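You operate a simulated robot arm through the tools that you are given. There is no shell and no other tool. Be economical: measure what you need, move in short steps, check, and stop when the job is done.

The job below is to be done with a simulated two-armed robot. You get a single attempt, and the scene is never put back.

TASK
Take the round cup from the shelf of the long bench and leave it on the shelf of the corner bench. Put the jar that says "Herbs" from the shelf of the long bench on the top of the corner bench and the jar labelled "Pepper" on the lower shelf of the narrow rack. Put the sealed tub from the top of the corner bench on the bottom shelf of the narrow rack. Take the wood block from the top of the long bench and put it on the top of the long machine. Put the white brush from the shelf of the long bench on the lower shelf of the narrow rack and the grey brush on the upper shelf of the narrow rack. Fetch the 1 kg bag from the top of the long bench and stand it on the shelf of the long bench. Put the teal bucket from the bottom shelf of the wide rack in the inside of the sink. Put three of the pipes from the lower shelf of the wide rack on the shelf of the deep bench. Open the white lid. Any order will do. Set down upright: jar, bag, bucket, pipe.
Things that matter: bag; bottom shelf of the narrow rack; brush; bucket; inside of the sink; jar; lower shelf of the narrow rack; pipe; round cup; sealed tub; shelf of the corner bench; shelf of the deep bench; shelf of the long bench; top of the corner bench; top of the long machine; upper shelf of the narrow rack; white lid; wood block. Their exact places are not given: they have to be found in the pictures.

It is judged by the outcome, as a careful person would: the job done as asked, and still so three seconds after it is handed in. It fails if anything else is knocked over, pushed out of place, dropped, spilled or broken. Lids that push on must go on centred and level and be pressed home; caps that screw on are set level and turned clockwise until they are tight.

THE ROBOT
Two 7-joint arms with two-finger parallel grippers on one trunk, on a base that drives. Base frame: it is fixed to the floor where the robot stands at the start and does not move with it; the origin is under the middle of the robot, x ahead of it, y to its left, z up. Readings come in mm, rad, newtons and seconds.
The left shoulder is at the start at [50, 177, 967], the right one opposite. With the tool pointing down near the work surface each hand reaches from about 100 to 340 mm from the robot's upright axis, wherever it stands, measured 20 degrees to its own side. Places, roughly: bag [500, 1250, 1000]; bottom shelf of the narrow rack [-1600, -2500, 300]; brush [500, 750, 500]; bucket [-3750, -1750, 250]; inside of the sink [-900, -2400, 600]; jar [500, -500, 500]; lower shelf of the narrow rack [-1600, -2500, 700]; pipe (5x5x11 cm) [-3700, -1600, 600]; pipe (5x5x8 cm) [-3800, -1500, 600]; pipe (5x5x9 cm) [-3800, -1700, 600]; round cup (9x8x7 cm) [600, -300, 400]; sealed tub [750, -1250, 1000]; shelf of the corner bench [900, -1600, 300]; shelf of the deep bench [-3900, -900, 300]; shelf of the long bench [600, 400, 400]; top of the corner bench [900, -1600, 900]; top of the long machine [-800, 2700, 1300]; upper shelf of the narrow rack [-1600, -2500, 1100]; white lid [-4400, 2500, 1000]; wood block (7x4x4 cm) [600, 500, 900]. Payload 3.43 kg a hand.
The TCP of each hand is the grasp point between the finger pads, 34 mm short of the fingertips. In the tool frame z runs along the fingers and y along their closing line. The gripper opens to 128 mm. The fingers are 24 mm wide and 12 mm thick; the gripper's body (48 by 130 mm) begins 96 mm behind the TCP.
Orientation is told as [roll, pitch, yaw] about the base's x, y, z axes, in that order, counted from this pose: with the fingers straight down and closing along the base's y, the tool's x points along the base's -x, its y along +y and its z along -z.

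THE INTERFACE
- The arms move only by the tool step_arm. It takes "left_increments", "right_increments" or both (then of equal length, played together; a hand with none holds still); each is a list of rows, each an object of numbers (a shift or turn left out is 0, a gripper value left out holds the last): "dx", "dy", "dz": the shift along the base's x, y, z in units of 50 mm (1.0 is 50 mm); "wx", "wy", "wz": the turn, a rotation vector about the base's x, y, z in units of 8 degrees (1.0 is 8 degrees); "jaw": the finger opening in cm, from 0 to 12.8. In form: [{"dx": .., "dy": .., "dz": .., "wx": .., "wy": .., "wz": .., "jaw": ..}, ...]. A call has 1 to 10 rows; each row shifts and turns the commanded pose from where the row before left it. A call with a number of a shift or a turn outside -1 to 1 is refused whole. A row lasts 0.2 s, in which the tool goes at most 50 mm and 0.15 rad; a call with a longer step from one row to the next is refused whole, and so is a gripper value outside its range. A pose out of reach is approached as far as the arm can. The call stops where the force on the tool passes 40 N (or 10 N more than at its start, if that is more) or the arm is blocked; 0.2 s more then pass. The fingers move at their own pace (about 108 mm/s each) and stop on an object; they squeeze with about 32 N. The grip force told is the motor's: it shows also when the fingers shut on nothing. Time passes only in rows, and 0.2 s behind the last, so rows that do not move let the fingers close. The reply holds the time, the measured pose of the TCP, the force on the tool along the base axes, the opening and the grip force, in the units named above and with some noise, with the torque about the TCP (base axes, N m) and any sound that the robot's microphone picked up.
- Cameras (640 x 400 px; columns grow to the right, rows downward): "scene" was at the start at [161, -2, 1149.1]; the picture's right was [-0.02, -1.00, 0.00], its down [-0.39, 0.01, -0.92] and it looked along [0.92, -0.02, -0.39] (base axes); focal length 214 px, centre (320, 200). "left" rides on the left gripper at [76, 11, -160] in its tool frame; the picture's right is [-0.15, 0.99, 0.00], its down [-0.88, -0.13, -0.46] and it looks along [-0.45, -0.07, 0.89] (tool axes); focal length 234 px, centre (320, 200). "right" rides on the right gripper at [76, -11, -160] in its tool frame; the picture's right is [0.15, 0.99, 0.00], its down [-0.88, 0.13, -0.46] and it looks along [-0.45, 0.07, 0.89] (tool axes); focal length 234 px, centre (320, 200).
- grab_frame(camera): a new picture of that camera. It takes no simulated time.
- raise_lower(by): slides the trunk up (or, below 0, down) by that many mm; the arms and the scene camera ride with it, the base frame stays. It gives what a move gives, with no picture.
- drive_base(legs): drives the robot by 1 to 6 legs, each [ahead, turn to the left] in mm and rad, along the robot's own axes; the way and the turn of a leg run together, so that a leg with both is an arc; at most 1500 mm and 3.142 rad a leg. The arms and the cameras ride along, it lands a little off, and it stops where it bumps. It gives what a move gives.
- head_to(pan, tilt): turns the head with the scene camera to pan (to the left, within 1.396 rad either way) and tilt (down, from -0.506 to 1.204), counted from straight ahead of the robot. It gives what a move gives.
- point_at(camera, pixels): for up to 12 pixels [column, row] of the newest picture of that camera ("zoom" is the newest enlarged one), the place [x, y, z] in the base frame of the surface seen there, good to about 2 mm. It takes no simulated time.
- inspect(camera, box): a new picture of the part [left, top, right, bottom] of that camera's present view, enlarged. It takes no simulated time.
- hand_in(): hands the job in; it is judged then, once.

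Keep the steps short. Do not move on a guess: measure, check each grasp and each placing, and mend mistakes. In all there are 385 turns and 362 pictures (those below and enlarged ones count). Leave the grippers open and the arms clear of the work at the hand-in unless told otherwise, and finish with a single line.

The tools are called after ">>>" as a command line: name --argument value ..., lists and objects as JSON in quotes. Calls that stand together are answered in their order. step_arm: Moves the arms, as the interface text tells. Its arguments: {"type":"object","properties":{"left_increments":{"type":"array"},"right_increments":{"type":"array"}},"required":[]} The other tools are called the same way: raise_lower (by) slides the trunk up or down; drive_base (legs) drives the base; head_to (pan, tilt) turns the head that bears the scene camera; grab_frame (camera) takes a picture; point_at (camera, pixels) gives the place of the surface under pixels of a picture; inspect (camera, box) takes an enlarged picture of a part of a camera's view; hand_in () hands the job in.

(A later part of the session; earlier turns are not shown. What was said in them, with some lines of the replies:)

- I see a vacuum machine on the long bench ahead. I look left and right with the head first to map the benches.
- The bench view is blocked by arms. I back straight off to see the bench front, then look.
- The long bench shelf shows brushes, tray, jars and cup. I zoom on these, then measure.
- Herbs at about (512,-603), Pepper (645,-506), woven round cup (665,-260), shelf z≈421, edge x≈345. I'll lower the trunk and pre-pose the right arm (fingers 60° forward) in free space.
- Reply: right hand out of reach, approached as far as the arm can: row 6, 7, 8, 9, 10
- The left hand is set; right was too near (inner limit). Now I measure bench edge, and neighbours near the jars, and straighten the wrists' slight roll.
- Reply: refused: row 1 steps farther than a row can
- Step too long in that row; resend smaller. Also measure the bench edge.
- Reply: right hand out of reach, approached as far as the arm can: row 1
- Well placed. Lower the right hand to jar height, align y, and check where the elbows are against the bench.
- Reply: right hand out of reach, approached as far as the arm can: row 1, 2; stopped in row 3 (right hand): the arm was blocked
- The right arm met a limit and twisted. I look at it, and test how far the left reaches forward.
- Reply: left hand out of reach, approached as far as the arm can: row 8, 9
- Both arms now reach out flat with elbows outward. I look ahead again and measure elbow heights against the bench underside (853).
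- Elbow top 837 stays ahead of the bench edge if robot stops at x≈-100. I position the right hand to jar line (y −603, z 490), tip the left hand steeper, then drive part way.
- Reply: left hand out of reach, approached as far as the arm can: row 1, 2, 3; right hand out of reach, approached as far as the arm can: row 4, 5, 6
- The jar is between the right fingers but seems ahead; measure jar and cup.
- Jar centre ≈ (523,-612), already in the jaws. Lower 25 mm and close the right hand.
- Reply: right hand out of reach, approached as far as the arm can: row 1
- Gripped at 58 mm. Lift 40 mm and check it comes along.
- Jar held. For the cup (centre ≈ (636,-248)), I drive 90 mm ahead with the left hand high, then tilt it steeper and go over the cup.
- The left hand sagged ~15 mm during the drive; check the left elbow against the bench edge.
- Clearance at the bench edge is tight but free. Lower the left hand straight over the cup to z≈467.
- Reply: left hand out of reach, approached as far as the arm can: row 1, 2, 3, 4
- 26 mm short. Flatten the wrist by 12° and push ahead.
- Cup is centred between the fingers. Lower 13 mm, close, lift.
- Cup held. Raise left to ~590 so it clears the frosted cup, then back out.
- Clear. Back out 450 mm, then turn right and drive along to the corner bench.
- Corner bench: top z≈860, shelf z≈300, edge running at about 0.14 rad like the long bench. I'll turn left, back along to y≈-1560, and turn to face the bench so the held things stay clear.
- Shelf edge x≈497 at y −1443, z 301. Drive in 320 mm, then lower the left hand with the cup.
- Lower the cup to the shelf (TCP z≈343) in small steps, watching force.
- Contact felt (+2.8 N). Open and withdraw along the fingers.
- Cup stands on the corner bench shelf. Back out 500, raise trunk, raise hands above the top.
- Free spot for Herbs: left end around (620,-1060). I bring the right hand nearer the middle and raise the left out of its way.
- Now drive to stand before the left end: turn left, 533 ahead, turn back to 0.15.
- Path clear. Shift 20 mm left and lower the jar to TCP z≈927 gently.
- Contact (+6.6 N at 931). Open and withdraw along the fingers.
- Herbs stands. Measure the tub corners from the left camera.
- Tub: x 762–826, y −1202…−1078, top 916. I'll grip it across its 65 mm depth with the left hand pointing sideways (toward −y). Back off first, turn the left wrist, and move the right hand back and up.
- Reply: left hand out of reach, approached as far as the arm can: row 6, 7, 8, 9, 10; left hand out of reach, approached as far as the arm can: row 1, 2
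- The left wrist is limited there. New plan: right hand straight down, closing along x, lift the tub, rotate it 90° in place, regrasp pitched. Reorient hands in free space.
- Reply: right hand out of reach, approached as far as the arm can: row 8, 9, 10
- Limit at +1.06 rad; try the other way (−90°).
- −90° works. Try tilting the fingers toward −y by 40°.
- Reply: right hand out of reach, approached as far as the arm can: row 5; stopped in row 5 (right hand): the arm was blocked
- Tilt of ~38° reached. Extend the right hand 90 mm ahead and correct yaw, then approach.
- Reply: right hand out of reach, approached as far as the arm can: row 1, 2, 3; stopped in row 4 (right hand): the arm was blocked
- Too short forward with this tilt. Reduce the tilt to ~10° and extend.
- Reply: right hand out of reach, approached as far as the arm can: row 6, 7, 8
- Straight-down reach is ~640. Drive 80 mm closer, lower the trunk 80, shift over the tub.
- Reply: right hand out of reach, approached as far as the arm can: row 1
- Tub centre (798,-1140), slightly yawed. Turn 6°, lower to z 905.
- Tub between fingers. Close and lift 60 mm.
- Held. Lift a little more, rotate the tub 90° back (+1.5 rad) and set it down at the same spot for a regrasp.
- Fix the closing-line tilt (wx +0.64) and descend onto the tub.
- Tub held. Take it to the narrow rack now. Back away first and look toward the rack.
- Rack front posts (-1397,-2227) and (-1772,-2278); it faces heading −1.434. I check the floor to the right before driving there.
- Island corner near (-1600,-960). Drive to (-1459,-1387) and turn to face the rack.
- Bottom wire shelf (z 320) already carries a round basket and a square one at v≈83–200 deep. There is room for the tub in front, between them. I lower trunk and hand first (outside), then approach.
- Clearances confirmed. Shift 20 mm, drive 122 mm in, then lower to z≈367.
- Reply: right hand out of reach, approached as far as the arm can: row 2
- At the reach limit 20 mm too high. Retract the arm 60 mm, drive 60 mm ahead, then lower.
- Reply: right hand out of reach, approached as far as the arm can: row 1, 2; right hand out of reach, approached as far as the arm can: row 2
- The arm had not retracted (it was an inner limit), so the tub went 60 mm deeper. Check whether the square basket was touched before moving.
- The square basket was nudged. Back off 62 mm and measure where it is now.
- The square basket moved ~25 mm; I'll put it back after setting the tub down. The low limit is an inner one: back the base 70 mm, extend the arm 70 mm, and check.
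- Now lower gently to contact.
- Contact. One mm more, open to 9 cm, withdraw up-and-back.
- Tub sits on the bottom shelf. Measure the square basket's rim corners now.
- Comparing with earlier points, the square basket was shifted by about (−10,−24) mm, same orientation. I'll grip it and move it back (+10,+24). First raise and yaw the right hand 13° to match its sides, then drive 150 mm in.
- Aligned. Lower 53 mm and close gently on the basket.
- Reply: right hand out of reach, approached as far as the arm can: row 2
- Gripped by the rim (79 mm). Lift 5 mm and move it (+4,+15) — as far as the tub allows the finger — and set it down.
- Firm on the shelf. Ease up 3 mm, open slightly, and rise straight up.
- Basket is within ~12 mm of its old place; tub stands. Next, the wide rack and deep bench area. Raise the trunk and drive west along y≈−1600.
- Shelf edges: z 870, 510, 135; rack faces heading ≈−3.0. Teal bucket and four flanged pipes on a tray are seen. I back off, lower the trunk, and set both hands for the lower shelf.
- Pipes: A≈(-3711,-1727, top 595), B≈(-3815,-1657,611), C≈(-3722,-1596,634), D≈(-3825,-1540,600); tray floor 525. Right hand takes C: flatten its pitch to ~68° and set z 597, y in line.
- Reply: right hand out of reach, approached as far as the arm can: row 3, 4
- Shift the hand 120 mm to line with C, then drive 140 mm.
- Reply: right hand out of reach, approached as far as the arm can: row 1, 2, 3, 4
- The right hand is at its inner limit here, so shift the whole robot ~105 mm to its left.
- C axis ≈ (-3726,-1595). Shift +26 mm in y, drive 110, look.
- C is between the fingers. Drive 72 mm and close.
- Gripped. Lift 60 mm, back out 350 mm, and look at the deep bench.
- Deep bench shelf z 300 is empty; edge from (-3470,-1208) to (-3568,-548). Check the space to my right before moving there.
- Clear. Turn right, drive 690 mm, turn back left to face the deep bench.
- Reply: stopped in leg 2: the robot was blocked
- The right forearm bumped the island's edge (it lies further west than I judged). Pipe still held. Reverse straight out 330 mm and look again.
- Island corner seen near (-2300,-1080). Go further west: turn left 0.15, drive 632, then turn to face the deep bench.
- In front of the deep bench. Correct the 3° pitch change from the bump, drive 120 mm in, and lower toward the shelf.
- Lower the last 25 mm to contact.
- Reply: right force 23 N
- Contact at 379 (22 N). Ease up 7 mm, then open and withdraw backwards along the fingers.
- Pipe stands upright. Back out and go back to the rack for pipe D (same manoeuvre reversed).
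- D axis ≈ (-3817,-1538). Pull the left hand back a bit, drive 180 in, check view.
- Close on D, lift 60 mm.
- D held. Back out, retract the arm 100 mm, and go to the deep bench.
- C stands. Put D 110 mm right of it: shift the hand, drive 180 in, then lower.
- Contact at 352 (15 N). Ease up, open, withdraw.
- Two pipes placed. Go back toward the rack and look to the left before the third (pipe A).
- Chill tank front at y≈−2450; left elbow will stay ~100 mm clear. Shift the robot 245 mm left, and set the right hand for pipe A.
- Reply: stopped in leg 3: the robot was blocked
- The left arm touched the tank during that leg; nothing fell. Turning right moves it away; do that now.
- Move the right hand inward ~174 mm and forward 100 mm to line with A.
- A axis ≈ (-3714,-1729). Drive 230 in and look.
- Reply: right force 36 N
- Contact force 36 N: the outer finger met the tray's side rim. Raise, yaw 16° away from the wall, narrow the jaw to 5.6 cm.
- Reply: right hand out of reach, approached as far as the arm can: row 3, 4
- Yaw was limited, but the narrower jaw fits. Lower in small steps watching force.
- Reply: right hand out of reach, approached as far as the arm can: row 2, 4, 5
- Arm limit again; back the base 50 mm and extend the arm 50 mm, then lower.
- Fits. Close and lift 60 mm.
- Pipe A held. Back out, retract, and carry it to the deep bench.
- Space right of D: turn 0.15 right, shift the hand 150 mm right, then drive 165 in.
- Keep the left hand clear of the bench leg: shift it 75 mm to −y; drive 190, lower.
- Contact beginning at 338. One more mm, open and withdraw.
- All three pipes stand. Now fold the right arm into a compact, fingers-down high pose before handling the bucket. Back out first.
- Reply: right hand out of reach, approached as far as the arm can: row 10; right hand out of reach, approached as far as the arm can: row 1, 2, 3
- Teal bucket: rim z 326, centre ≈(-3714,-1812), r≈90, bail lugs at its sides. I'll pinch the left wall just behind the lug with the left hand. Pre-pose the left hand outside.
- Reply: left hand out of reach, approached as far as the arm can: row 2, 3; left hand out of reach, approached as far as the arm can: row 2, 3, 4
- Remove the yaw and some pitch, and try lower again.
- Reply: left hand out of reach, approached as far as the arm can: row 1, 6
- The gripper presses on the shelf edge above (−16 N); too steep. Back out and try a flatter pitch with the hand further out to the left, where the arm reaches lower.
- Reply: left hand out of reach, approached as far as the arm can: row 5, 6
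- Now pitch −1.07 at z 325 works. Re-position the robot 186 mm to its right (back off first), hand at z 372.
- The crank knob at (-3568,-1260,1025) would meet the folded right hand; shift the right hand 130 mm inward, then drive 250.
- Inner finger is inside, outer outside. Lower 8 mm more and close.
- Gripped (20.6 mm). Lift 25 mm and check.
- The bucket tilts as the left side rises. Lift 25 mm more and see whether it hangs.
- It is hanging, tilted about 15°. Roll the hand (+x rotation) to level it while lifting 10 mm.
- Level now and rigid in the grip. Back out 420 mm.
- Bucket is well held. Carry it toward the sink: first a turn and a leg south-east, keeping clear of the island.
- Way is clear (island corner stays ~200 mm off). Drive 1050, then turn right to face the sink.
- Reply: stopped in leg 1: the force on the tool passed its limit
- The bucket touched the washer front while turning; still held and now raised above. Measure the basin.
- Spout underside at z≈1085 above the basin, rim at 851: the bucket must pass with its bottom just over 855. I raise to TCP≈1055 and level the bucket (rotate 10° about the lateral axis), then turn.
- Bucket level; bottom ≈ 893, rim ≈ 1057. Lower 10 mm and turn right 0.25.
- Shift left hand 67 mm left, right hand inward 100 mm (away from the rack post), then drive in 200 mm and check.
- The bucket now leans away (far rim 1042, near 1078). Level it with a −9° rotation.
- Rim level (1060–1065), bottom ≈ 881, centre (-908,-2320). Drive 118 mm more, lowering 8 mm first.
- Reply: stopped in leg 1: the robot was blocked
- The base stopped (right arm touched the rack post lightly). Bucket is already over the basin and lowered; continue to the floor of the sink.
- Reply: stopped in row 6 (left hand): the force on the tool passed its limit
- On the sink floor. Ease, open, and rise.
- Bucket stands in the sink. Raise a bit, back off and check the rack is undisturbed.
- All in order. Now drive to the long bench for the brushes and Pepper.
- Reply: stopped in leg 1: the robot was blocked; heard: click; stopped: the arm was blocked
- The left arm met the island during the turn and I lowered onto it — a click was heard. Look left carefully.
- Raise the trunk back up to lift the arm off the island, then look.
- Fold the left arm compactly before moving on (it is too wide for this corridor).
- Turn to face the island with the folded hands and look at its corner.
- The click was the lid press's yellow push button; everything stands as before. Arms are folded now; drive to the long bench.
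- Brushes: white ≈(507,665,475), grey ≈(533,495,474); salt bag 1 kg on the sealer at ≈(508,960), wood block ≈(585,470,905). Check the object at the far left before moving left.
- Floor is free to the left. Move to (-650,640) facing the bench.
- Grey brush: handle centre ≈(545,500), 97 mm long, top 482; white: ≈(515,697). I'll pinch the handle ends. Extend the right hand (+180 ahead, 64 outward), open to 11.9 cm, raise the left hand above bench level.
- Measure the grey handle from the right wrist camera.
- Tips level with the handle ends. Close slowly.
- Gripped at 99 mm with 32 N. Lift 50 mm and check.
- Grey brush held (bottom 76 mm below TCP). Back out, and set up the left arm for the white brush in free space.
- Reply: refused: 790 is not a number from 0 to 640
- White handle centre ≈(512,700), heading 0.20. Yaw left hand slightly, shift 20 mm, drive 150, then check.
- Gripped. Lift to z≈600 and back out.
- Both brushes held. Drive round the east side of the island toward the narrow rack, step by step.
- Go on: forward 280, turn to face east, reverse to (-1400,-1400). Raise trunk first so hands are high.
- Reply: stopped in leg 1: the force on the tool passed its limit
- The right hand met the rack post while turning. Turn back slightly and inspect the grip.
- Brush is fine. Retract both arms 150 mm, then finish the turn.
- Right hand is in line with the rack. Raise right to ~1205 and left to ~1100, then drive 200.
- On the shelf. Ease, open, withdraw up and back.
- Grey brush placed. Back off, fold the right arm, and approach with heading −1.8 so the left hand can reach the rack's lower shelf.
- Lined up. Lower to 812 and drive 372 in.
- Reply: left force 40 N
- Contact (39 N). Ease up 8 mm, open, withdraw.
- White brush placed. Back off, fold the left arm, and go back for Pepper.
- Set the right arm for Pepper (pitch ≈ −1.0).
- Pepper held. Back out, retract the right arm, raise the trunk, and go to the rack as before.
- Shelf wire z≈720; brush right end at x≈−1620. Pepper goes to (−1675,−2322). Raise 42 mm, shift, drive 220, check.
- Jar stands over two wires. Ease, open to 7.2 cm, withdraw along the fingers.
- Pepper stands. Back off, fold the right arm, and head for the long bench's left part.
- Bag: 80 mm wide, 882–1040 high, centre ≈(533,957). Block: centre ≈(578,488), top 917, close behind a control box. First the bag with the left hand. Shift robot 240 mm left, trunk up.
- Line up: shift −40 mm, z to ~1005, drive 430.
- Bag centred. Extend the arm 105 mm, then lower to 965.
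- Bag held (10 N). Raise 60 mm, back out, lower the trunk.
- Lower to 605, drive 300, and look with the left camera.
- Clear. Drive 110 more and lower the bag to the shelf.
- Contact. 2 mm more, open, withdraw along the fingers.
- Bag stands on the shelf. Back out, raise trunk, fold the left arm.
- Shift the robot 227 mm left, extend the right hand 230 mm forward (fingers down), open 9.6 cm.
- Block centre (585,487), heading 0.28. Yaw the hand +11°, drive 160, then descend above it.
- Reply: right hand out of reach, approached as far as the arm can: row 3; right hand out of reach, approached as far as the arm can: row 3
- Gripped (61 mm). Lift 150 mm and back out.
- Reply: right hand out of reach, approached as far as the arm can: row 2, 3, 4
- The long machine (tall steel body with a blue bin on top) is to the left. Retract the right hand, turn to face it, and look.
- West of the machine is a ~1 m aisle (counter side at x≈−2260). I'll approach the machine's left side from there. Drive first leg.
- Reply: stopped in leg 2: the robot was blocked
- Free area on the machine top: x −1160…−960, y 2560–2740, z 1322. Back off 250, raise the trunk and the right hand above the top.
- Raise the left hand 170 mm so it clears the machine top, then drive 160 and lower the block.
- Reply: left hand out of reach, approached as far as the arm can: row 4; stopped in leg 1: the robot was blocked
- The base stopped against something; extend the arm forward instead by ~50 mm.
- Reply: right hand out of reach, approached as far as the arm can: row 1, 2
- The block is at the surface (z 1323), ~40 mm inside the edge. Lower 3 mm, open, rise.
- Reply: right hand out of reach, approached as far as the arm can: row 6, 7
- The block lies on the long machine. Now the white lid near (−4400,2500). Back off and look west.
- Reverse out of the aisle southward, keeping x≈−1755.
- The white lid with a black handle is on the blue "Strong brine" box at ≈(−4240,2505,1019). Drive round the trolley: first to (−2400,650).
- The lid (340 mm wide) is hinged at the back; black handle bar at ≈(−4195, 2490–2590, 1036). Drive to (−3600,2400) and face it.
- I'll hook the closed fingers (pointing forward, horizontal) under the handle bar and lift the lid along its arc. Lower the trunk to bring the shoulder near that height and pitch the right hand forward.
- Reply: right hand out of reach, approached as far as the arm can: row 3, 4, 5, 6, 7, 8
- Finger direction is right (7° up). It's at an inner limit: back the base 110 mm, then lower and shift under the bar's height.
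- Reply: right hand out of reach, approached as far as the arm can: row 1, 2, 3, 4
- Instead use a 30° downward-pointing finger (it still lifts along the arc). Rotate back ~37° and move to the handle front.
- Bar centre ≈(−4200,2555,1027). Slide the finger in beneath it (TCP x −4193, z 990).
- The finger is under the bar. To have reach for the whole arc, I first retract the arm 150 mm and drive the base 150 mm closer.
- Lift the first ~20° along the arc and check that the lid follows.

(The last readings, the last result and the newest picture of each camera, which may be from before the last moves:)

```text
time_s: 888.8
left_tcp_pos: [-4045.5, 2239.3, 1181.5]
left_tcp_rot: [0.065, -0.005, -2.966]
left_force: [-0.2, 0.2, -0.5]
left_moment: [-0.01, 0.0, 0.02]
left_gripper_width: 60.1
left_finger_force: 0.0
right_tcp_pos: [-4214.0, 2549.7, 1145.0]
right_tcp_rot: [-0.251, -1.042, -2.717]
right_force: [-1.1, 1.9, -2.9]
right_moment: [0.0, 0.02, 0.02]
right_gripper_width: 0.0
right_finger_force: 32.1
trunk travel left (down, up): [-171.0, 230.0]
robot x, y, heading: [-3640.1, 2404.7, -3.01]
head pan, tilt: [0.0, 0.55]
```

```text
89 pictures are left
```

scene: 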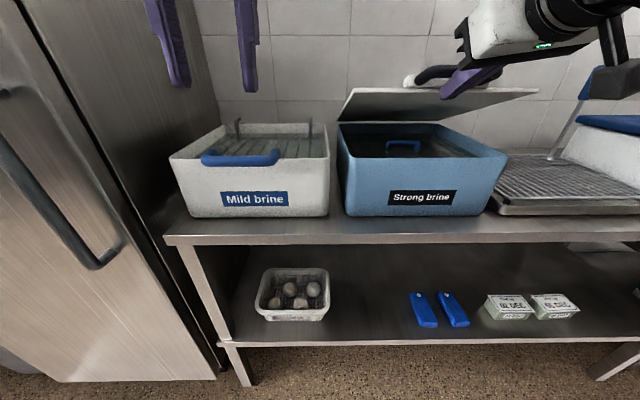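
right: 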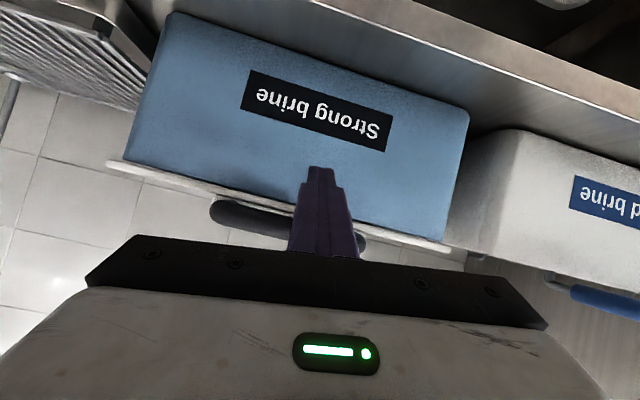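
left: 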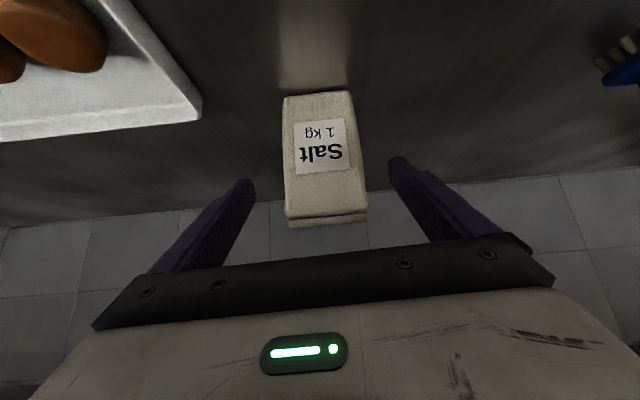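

The lid follows. Continue: alternate arm inward moves with trunk raises along the arc (to ~42°).

>>> step_arm --right_increments '[{"dx": -0.5, "dy": -0.07}, {}]'

>>> raise_lower --by 53

>>> step_arm --right_increments '[{"dx": -0.7, "dy": -0.1}, {}]'

>>> raise_lower --by 51

>>> grab_frame --camera "scene"

```text
time_s: 889.4
left_tcp_pos: [-4045.3, 2240.3, 1180.7]
left_tcp_rot: [0.065, -0.007, -2.965]
left_force: [-0.1, -0.8, 0.2]
left_moment: [0.02, 0.02, 0.03]
left_gripper_width: 60.0
left_finger_force: 0.1
right_tcp_pos: [-4238.7, 2545.3, 1144.8]
right_tcp_rot: [-0.249, -1.042, -2.716]
right_force: [1.6, -0.4, -2.6]
right_moment: [-0.02, -0.07, 0.0]
right_gripper_width: 0.0
right_finger_force: 31.6
trunk travel left (down, up): [-171.0, 230.0]
robot x, y, heading: [-3639.9, 2405.3, -3.006]
head pan, tilt: [0.0, 0.55]
```

```text
time_s: 890.3
left_tcp_pos: [-4046.3, 2240.3, 1234.2]
left_tcp_rot: [0.064, -0.004, -2.964]
left_force: [-0.6, 0.2, -0.2]
left_moment: [0.01, -0.01, -0.01]
left_gripper_width: 60.0
left_finger_force: 0.1
right_tcp_pos: [-4236.6, 2547.0, 1197.7]
right_tcp_rot: [-0.248, -1.042, -2.715]
right_force: [1.7, -0.1, -2.6]
right_moment: [-0.03, 0.01, -0.02]
right_gripper_width: 0.0
right_finger_force: 32.0
trunk travel left (down, up): [-224.0, 177.0]
robot x, y, heading: [-3638.1, 2403.6, -3.002]
head pan, tilt: [0.0, 0.55]
```

```text
time_s: 890.9
left_tcp_pos: [-4039.4, 2240.6, 1236.7]
left_tcp_rot: [0.063, -0.009, -2.967]
left_force: [0.5, 0.8, 0.2]
left_moment: [0.01, 0.02, 0.0]
left_gripper_width: 59.9
left_finger_force: 0.1
right_tcp_pos: [-4264.7, 2542.5, 1213.1]
right_tcp_rot: [-0.256, -1.071, -2.709]
right_force: [21.9, 3.9, 11.1]
right_moment: [-0.04, 0.11, 0.04]
right_gripper_width: 0.3
right_finger_force: 31.6
trunk travel left (down, up): [-224.0, 177.0]
robot x, y, heading: [-3636.7, 2407.1, -3.013]
head pan, tilt: [0.0, 0.55]
stopped in row 2 (right hand): the force on the tool passed its limit (the readings are from after the stop); the commanded pose is now the measured one
```

```text
time_s: 891.8
left_tcp_pos: [-4043.5, 2241.7, 1284.2]
left_tcp_rot: [0.064, -0.005, -2.964]
left_force: [0.1, 0.0, -0.4]
left_moment: [-0.01, 0.01, -0.01]
left_gripper_width: 60.0
left_finger_force: 0.1
right_tcp_pos: [-4271.2, 2542.6, 1255.7]
right_tcp_rot: [-0.25, -1.055, -2.716]
right_force: [1.4, -0.2, -2.5]
right_moment: [0.0, -0.01, -0.03]
right_gripper_width: 0.0
right_finger_force: 31.3
trunk travel left (down, up): [-275.0, 126.0]
robot x, y, heading: [-3642.8, 2404.2, -3.013]
head pan, tilt: [0.0, 0.55]
```

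```text
88 pictures are left
```

scene: 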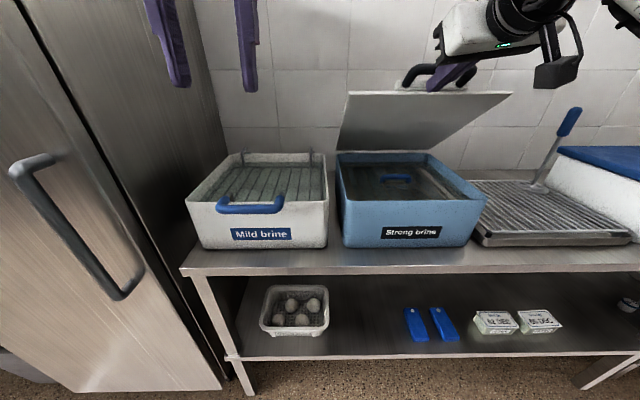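

Lid at ~45°. Continue with smaller steps.

>>> raise_lower --by 28

>>> step_arm --right_increments '[{"dx": -0.5, "dy": -0.07, "dz": 0.2}, {}]'

>>> raise_lower --by 28

>>> step_arm --right_increments '[{"dx": -0.6, "dy": -0.08, "dz": 0.2}, {}]'

>>> grab_frame --camera "scene"

```text
time_s: 892.6
left_tcp_pos: [-4043.5, 2241.2, 1312.7]
left_tcp_rot: [0.063, -0.005, -2.965]
left_force: [-0.2, -0.5, -0.2]
left_moment: [0.01, -0.01, -0.02]
left_gripper_width: 59.7
left_finger_force: 0.1
right_tcp_pos: [-4269.2, 2542.3, 1284.3]
right_tcp_rot: [-0.249, -1.058, -2.716]
right_force: [1.0, -0.1, -2.7]
right_moment: [-0.01, -0.01, 0.03]
right_gripper_width: 0.0
right_finger_force: 32.3
trunk travel left (down, up): [-303.0, 98.0]
robot x, y, heading: [-3638.7, 2403.0, -3.009]
head pan, tilt: [0.0, 0.55]
```

```text
time_s: 893.2
left_tcp_pos: [-4044.1, 2240.3, 1313.0]
left_tcp_rot: [0.064, -0.006, -2.965]
left_force: [-0.6, 0.5, 0.4]
left_moment: [-0.03, -0.01, -0.02]
left_gripper_width: 60.0
left_finger_force: 0.0
right_tcp_pos: [-4296.4, 2537.8, 1294.9]
right_tcp_rot: [-0.252, -1.054, -2.714]
right_force: [1.3, -1.2, -1.7]
right_moment: [-0.01, -0.02, 0.03]
right_gripper_width: 0.1
right_finger_force: 32.3
trunk travel left (down, up): [-303.0, 98.0]
robot x, y, heading: [-3637.8, 2399.7, -3.006]
head pan, tilt: [0.0, 0.55]
```

```text
time_s: 893.9
left_tcp_pos: [-4043.5, 2241.8, 1341.0]
left_tcp_rot: [0.064, -0.005, -2.965]
left_force: [-0.7, 0.1, 0.2]
left_moment: [0.0, -0.01, -0.02]
left_gripper_width: 60.1
left_finger_force: 0.1
right_tcp_pos: [-4293.6, 2539.3, 1325.2]
right_tcp_rot: [-0.251, -1.062, -2.715]
right_force: [4.5, 0.5, 1.5]
right_moment: [0.02, 0.04, -0.02]
right_gripper_width: 0.0
right_finger_force: 31.3
trunk travel left (down, up): [-331.0, 70.0]
robot x, y, heading: [-3638.3, 2402.6, -3.012]
head pan, tilt: [0.0, 0.55]
```

```text
time_s: 894.5
left_tcp_pos: [-4044.7, 2240.0, 1341.0]
left_tcp_rot: [0.064, -0.005, -2.965]
left_force: [0.7, 0.3, 0.1]
left_moment: [0.01, -0.03, 0.02]
left_gripper_width: 60.1
left_finger_force: 0.1
right_tcp_pos: [-4325.9, 2534.3, 1330.8]
right_tcp_rot: [-0.25, -1.055, -2.716]
right_force: [0.5, 0.0, -2.7]
right_moment: [0.02, -0.11, 0.02]
right_gripper_width: 0.0
right_finger_force: 31.4
trunk travel left (down, up): [-331.0, 70.0]
robot x, y, heading: [-3639.4, 2404.3, -3.008]
head pan, tilt: [0.0, 0.55]
```

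```text
87 pictures are left
```

scene: 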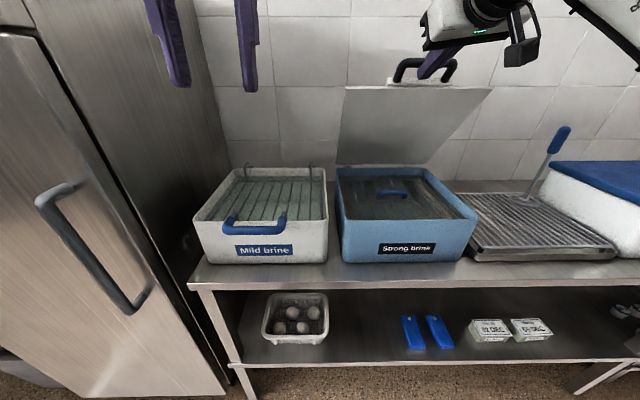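

~65°. Keep pushing inward.

>>> step_arm --right_increments '[{"dx": -0.5, "dy": -0.07, "dz": 0.2}, {"dx": -0.5, "dy": -0.07, "dz": 0.15}, {}]'

>>> step_arm --right_increments '[{"dx": -0.5, "dy": -0.07, "dz": 0.1}, {"dx": -0.5, "dy": -0.07, "dz": 0.05}, {}]'

>>> grab_frame --camera "scene"

```text
time_s: 895.3
left_tcp_pos: [-4044.8, 2241.2, 1341.3]
left_tcp_rot: [0.064, -0.005, -2.965]
left_force: [-0.5, 0.1, 1.0]
left_moment: [-0.01, -0.04, 0.01]
left_gripper_width: 59.9
left_finger_force: 0.0
right_tcp_pos: [-4374.5, 2528.3, 1349.6]
right_tcp_rot: [-0.251, -1.055, -2.715]
right_force: [0.0, 0.8, -2.1]
right_moment: [0.01, 0.0, -0.03]
right_gripper_width: 0.0
right_finger_force: 32.1
trunk travel left (down, up): [-331.0, 70.0]
robot x, y, heading: [-3640.4, 2402.0, -3.008]
head pan, tilt: [0.0, 0.55]
```

```text
time_s: 896.1
left_tcp_pos: [-4040.4, 2240.2, 1343.2]
left_tcp_rot: [0.063, -0.01, -2.967]
left_force: [0.3, -0.4, -0.3]
left_moment: [0.05, 0.02, -0.02]
left_gripper_width: 60.0
left_finger_force: 0.0
right_tcp_pos: [-4421.4, 2521.8, 1363.3]
right_tcp_rot: [-0.256, -1.066, -2.71]
right_force: [7.0, 3.2, 14.8]
right_moment: [-0.07, 0.2, -0.03]
right_gripper_width: 0.0
right_finger_force: 32.1
trunk travel left (down, up): [-331.0, 70.0]
robot x, y, heading: [-3639.3, 2406.4, -3.01]
head pan, tilt: [0.0, 0.55]
```

```text
86 pictures are left
```

scene: 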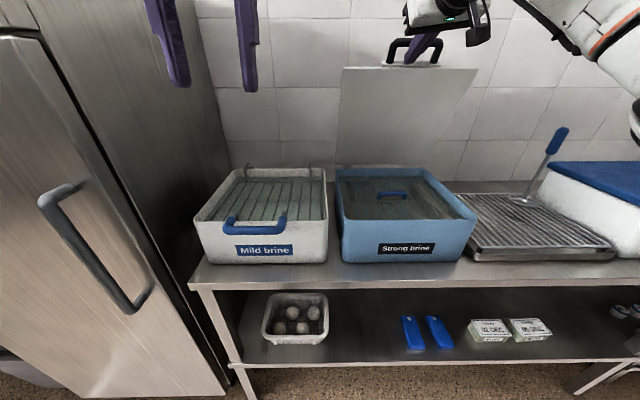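

~80°. At the arm's reach; push on with the base: 35 mm forward with slight trunk rise.

>>> raise_lower --by 5

>>> drive_base --legs '[[35, 0]]'

>>> grab_frame --camera "scene"

```text
time_s: 896.6
left_tcp_pos: [-4041.7, 2240.1, 1347.2]
left_tcp_rot: [0.064, -0.008, -2.966]
left_force: [-0.3, -0.8, 0.3]
left_moment: [0.01, 0.01, 0.0]
left_gripper_width: 60.0
left_finger_force: 0.0
right_tcp_pos: [-4423.0, 2521.2, 1363.5]
right_tcp_rot: [-0.25, -1.057, -2.713]
right_force: [5.0, 0.9, 8.3]
right_moment: [-0.02, 0.1, 0.02]
right_gripper_width: 0.0
right_finger_force: 32.0
trunk travel left (down, up): [-336.0, 65.0]
robot x, y, heading: [-3640.4, 2406.2, -3.008]
head pan, tilt: [0.0, 0.55]
```

```text
time_s: 897.5
left_tcp_pos: [-4074.5, 2236.0, 1348.0]
left_tcp_rot: [0.062, -0.008, -2.965]
left_force: [-0.1, -0.3, 0.2]
left_moment: [0.0, -0.04, -0.01]
left_gripper_width: 60.0
left_finger_force: 0.0
right_tcp_pos: [-4454.2, 2515.5, 1373.6]
right_tcp_rot: [-0.261, -1.073, -2.704]
right_force: [8.3, 2.0, 24.0]
right_moment: [-0.12, 0.43, 0.01]
right_gripper_width: 0.0
right_finger_force: 32.2
trunk travel left (down, up): [-336.0, 65.0]
robot x, y, heading: [-3672.9, 2399.1, -3.007]
head pan, tilt: [0.0, 0.55]
```

```text
85 pictures are left
```

scene: 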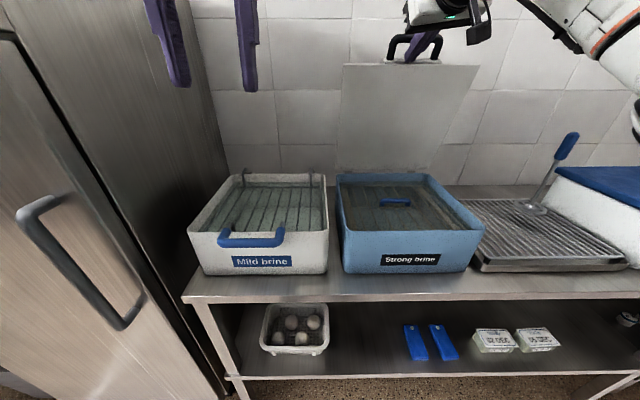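

>>> raise_lower --by 14

>>> grab_frame --camera "scene"

>>> point_at --camera "scene" --pixels '[[360, 80], [360, 120], [360, 150], [450, 80], [440, 150], [395, 45], [430, 42]]'

```text
time_s: 898.1
left_tcp_pos: [-4079.4, 2235.7, 1360.0]
left_tcp_rot: [0.064, -0.004, -2.966]
left_force: [0.0, -0.7, 1.5]
left_moment: [-0.01, 0.02, -0.02]
left_gripper_width: 60.0
left_finger_force: 0.1
right_tcp_pos: [-4459.6, 2516.1, 1381.4]
right_tcp_rot: [-0.254, -1.066, -2.711]
right_force: [-0.2, 0.1, -2.2]
right_moment: [-0.01, -0.01, -0.01]
right_gripper_width: 0.1
right_finger_force: 32.3
trunk travel left (down, up): [-350.0, 51.0]
robot x, y, heading: [-3674.7, 2403.4, -3.005]
head pan, tilt: [0.0, 0.55]
```

```text
84 pictures are left
```

scene: 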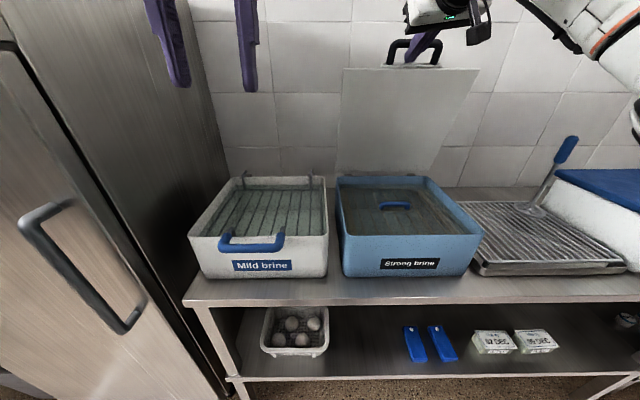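

```text
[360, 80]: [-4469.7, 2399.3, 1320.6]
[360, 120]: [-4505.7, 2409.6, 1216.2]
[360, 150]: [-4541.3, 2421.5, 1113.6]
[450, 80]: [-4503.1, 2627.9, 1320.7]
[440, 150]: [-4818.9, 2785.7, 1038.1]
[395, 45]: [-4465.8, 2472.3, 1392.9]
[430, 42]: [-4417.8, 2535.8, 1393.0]
```

Lid at ~71°. Continue: drive 40 mm, raise 8, repeated.

>>> raise_lower --by 8

>>> drive_base --legs '[[40, 0]]'

>>> raise_lower --by 8

>>> drive_base --legs '[[40, 0]]'

>>> grab_frame --camera "scene"

>>> point_at --camera "scene" --pixels '[[360, 80], [360, 120], [360, 150], [450, 80], [395, 45]]'

```text
time_s: 898.7
left_tcp_pos: [-4082.6, 2236.1, 1366.2]
left_tcp_rot: [0.065, -0.001, -2.965]
left_force: [-0.1, 0.0, 0.3]
left_moment: [0.03, -0.01, 0.0]
left_gripper_width: 59.8
left_finger_force: 0.1
right_tcp_pos: [-4463.0, 2516.1, 1384.1]
right_tcp_rot: [-0.25, -1.057, -2.715]
right_force: [-4.3, -1.3, -18.8]
right_moment: [-0.08, -0.34, 0.04]
right_gripper_width: 0.0
right_finger_force: 32.1
trunk travel left (down, up): [-358.0, 43.0]
robot x, y, heading: [-3673.8, 2402.8, -3.007]
head pan, tilt: [0.0, 0.55]
```

```text
time_s: 899.6
left_tcp_pos: [-4118.7, 2229.8, 1367.9]
left_tcp_rot: [0.064, -0.002, -2.966]
left_force: [-0.1, 0.7, -0.2]
left_moment: [-0.01, -0.04, -0.04]
left_gripper_width: 60.0
left_finger_force: 0.0
right_tcp_pos: [-4500.1, 2511.3, 1391.3]
right_tcp_rot: [-0.256, -1.069, -2.709]
right_force: [-0.7, -0.4, -4.4]
right_moment: [0.01, -0.12, -0.02]
right_gripper_width: 0.0
right_finger_force: 32.0
trunk travel left (down, up): [-358.0, 43.0]
robot x, y, heading: [-3716.8, 2394.0, -3.004]
head pan, tilt: [0.0, 0.55]
```

```text
time_s: 900.1
left_tcp_pos: [-4121.7, 2230.4, 1375.0]
left_tcp_rot: [0.066, 0.0, -2.965]
left_force: [0.3, -0.1, -0.2]
left_moment: [-0.02, 0.02, -0.01]
left_gripper_width: 60.0
left_finger_force: 0.0
right_tcp_pos: [-4502.6, 2510.7, 1393.1]
right_tcp_rot: [-0.251, -1.058, -2.711]
right_force: [-3.0, -2.0, -19.5]
right_moment: [-0.11, -0.33, 0.11]
right_gripper_width: 0.0
right_finger_force: 31.8
trunk travel left (down, up): [-366.0, 35.0]
robot x, y, heading: [-3712.2, 2395.7, -3.012]
head pan, tilt: [0.0, 0.55]
```

```text
time_s: 901.0
left_tcp_pos: [-4159.3, 2224.6, 1375.7]
left_tcp_rot: [0.064, -0.003, -2.965]
left_force: [0.7, 0.7, 0.0]
left_moment: [0.0, -0.02, -0.03]
left_gripper_width: 60.0
left_finger_force: 0.0
right_tcp_pos: [-4539.3, 2505.5, 1398.8]
right_tcp_rot: [-0.259, -1.068, -2.71]
right_force: [-0.2, 0.1, -8.7]
right_moment: [-0.09, -0.21, -0.02]
right_gripper_width: 0.2
right_finger_force: 31.8
trunk travel left (down, up): [-366.0, 35.0]
robot x, y, heading: [-3754.1, 2389.2, -3.01]
head pan, tilt: [0.0, 0.55]
```

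```text
83 pictures are left
```

scene: 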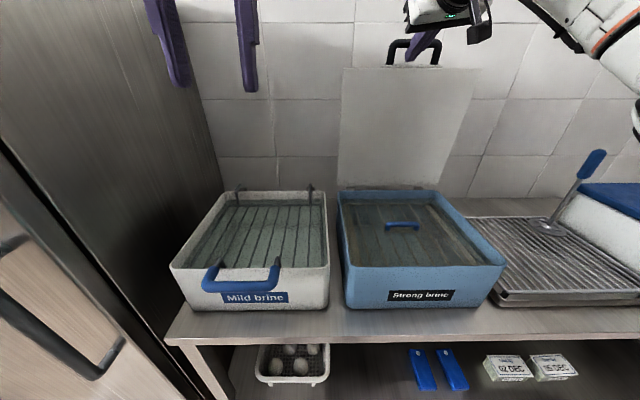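

```text
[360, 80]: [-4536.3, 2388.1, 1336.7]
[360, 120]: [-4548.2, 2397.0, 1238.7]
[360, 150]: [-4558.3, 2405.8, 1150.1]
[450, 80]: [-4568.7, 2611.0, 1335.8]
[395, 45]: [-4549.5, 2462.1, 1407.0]
```

θ≈83°. Two more pushes of 40 mm.

>>> drive_base --legs '[[40, 0]]'

>>> drive_base --legs '[[35, 0]]'

>>> grab_frame --camera "scene"

>>> point_at --camera "scene" --pixels '[[360, 80], [360, 120], [360, 150], [450, 80], [395, 45]]'

```text
time_s: 901.9
left_tcp_pos: [-4198.6, 2219.3, 1375.8]
left_tcp_rot: [0.064, -0.003, -2.965]
left_force: [-0.4, -1.2, -0.1]
left_moment: [-0.02, -0.05, -0.02]
left_gripper_width: 60.4
left_finger_force: 0.0
right_tcp_pos: [-4578.9, 2500.0, 1400.5]
right_tcp_rot: [-0.258, -1.071, -2.707]
right_force: [0.1, 0.0, 0.4]
right_moment: [0.01, 0.01, -0.01]
right_gripper_width: 0.0
right_finger_force: 31.6
trunk travel left (down, up): [-366.0, 35.0]
robot x, y, heading: [-3794.3, 2379.0, -3.007]
head pan, tilt: [0.0, 0.55]
```

```text
time_s: 902.8
left_tcp_pos: [-4232.6, 2215.1, 1375.0]
left_tcp_rot: [0.065, -0.002, -2.965]
left_force: [-0.6, 0.3, -0.8]
left_moment: [0.05, -0.07, 0.02]
left_gripper_width: 59.7
left_finger_force: 0.0
right_tcp_pos: [-4612.5, 2495.2, 1400.4]
right_tcp_rot: [-0.257, -1.069, -2.707]
right_force: [0.3, -0.7, -0.2]
right_moment: [-0.01, -0.02, 0.02]
right_gripper_width: 0.0
right_finger_force: 32.0
trunk travel left (down, up): [-366.0, 35.0]
robot x, y, heading: [-3827.1, 2381.1, -3.012]
head pan, tilt: [0.0, 0.55]
```

```text
82 pictures are left
```

scene: 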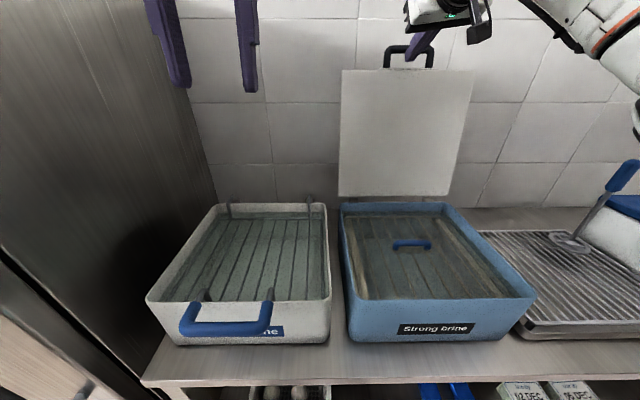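

```text
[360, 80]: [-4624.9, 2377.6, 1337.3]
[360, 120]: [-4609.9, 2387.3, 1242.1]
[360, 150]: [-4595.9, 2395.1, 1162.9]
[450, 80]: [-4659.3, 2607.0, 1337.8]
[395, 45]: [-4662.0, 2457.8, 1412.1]
```

The lid leans back past vertical (~99°), no force on the finger. Withdraw 80 mm and check it stays.

>>> drive_base --legs '[[-80, 0]]'

>>> grab_frame --camera "scene"

>>> point_at --camera "scene" --pixels '[[360, 80], [360, 120], [360, 150], [450, 80], [395, 45]]'

```text
time_s: 903.8
left_tcp_pos: [-4152.4, 2226.4, 1376.8]
left_tcp_rot: [0.065, -0.006, -2.964]
left_force: [0.4, 0.5, 0.6]
left_moment: [0.01, 0.02, 0.02]
left_gripper_width: 60.1
left_finger_force: 0.0
right_tcp_pos: [-4532.8, 2506.5, 1401.1]
right_tcp_rot: [-0.258, -1.071, -2.71]
right_force: [-0.4, -0.7, 0.0]
right_moment: [-0.02, -0.02, 0.0]
right_gripper_width: 0.0
right_finger_force: 31.5
trunk travel left (down, up): [-366.0, 35.0]
robot x, y, heading: [-3744.9, 2390.9, -3.01]
head pan, tilt: [0.0, 0.55]
```

```text
81 pictures are left
```

scene: 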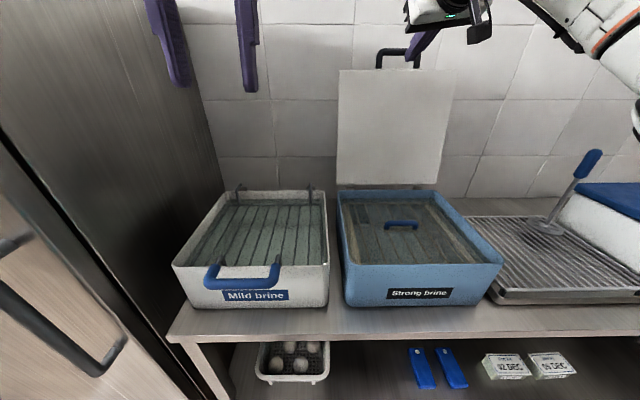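

```text
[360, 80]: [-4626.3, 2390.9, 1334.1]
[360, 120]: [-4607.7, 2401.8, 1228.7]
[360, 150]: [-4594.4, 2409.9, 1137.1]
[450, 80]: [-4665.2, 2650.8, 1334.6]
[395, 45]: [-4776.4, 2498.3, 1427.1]
```

The lid stays open. Back away, open both grippers, and take a last look.

>>> drive_base --legs '[[-170, 0]]'

>>> step_arm --right_increments '[{"jaw": 10}, {"jaw": 10}, {}, {}]' --left_increments '[{"jaw": 10}, {"jaw": 10}, {}, {}]'

>>> grab_frame --camera "scene"

```text
time_s: 905.3
left_tcp_pos: [-3983.9, 2248.9, 1376.3]
left_tcp_rot: [0.066, -0.007, -2.967]
left_force: [0.5, 0.5, 0.2]
left_moment: [0.0, 0.04, 0.0]
left_gripper_width: 59.8
left_finger_force: 0.0
right_tcp_pos: [-4364.4, 2531.3, 1401.3]
right_tcp_rot: [-0.26, -1.072, -2.708]
right_force: [-0.4, -0.4, 0.1]
right_moment: [-0.01, 0.0, -0.04]
right_gripper_width: 0.0
right_finger_force: 32.0
trunk travel left (down, up): [-366.0, 35.0]
robot x, y, heading: [-3578.6, 2411.4, -3.012]
head pan, tilt: [0.0, 0.55]
```

```text
time_s: 906.3
left_tcp_pos: [-3985.4, 2249.4, 1376.3]
left_tcp_rot: [0.065, -0.005, -2.966]
left_force: [0.2, -0.1, -0.8]
left_moment: [-0.01, 0.03, -0.04]
left_gripper_width: 100.1
left_finger_force: 0.1
right_tcp_pos: [-4363.5, 2529.6, 1399.9]
right_tcp_rot: [-0.259, -1.073, -2.709]
right_force: [-0.7, 0.1, 0.4]
right_moment: [-0.02, 0.02, 0.05]
right_gripper_width: 100.0
right_finger_force: 0.0
trunk travel left (down, up): [-366.0, 35.0]
robot x, y, heading: [-3580.5, 2414.5, -3.01]
head pan, tilt: [0.0, 0.55]
```

```text
80 pictures are left
```

scene: 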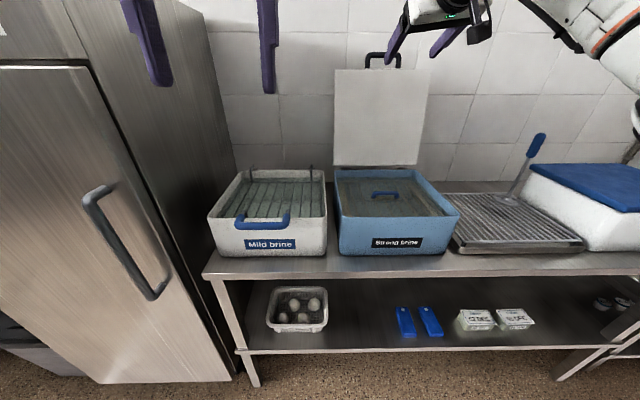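

Lid open, all else in place. Retract the right arm clear of the box, then hand in.

>>> step_arm --right_increments '[{"dx": 0.9}, {"dx": 0.9}, {"dx": 0.9}, {"dx": 0.9}, {}]'

>>> hand_in

```text
time_s: 907.5
left_tcp_pos: [-3985.7, 2249.5, 1375.9]
left_tcp_rot: [0.064, -0.006, -2.968]
left_force: [0.6, 0.4, 0.5]
left_moment: [0.0, -0.05, 0.03]
left_gripper_width: 99.8
left_finger_force: 0.0
right_tcp_pos: [-4184.7, 2530.3, 1399.4]
right_tcp_rot: [-0.257, -1.069, -2.709]
right_force: [-0.3, -0.5, 0.9]
right_moment: [-0.02, -0.01, 0.02]
right_gripper_width: 100.2
right_finger_force: 0.0
trunk travel left (down, up): [-366.0, 35.0]
robot x, y, heading: [-3580.2, 2415.2, -3.01]
head pan, tilt: [0.0, 0.55]
```

```text
The job is handed in.
```

I finished and handed in every part of the job; three slips: I nudged a basket on the narrow rack's bottom shelf and reset it to within about 12 mm, the tub overhangs that shelf's front edge by about 20 mm, and my arm pressed the lid press's yellow button once.
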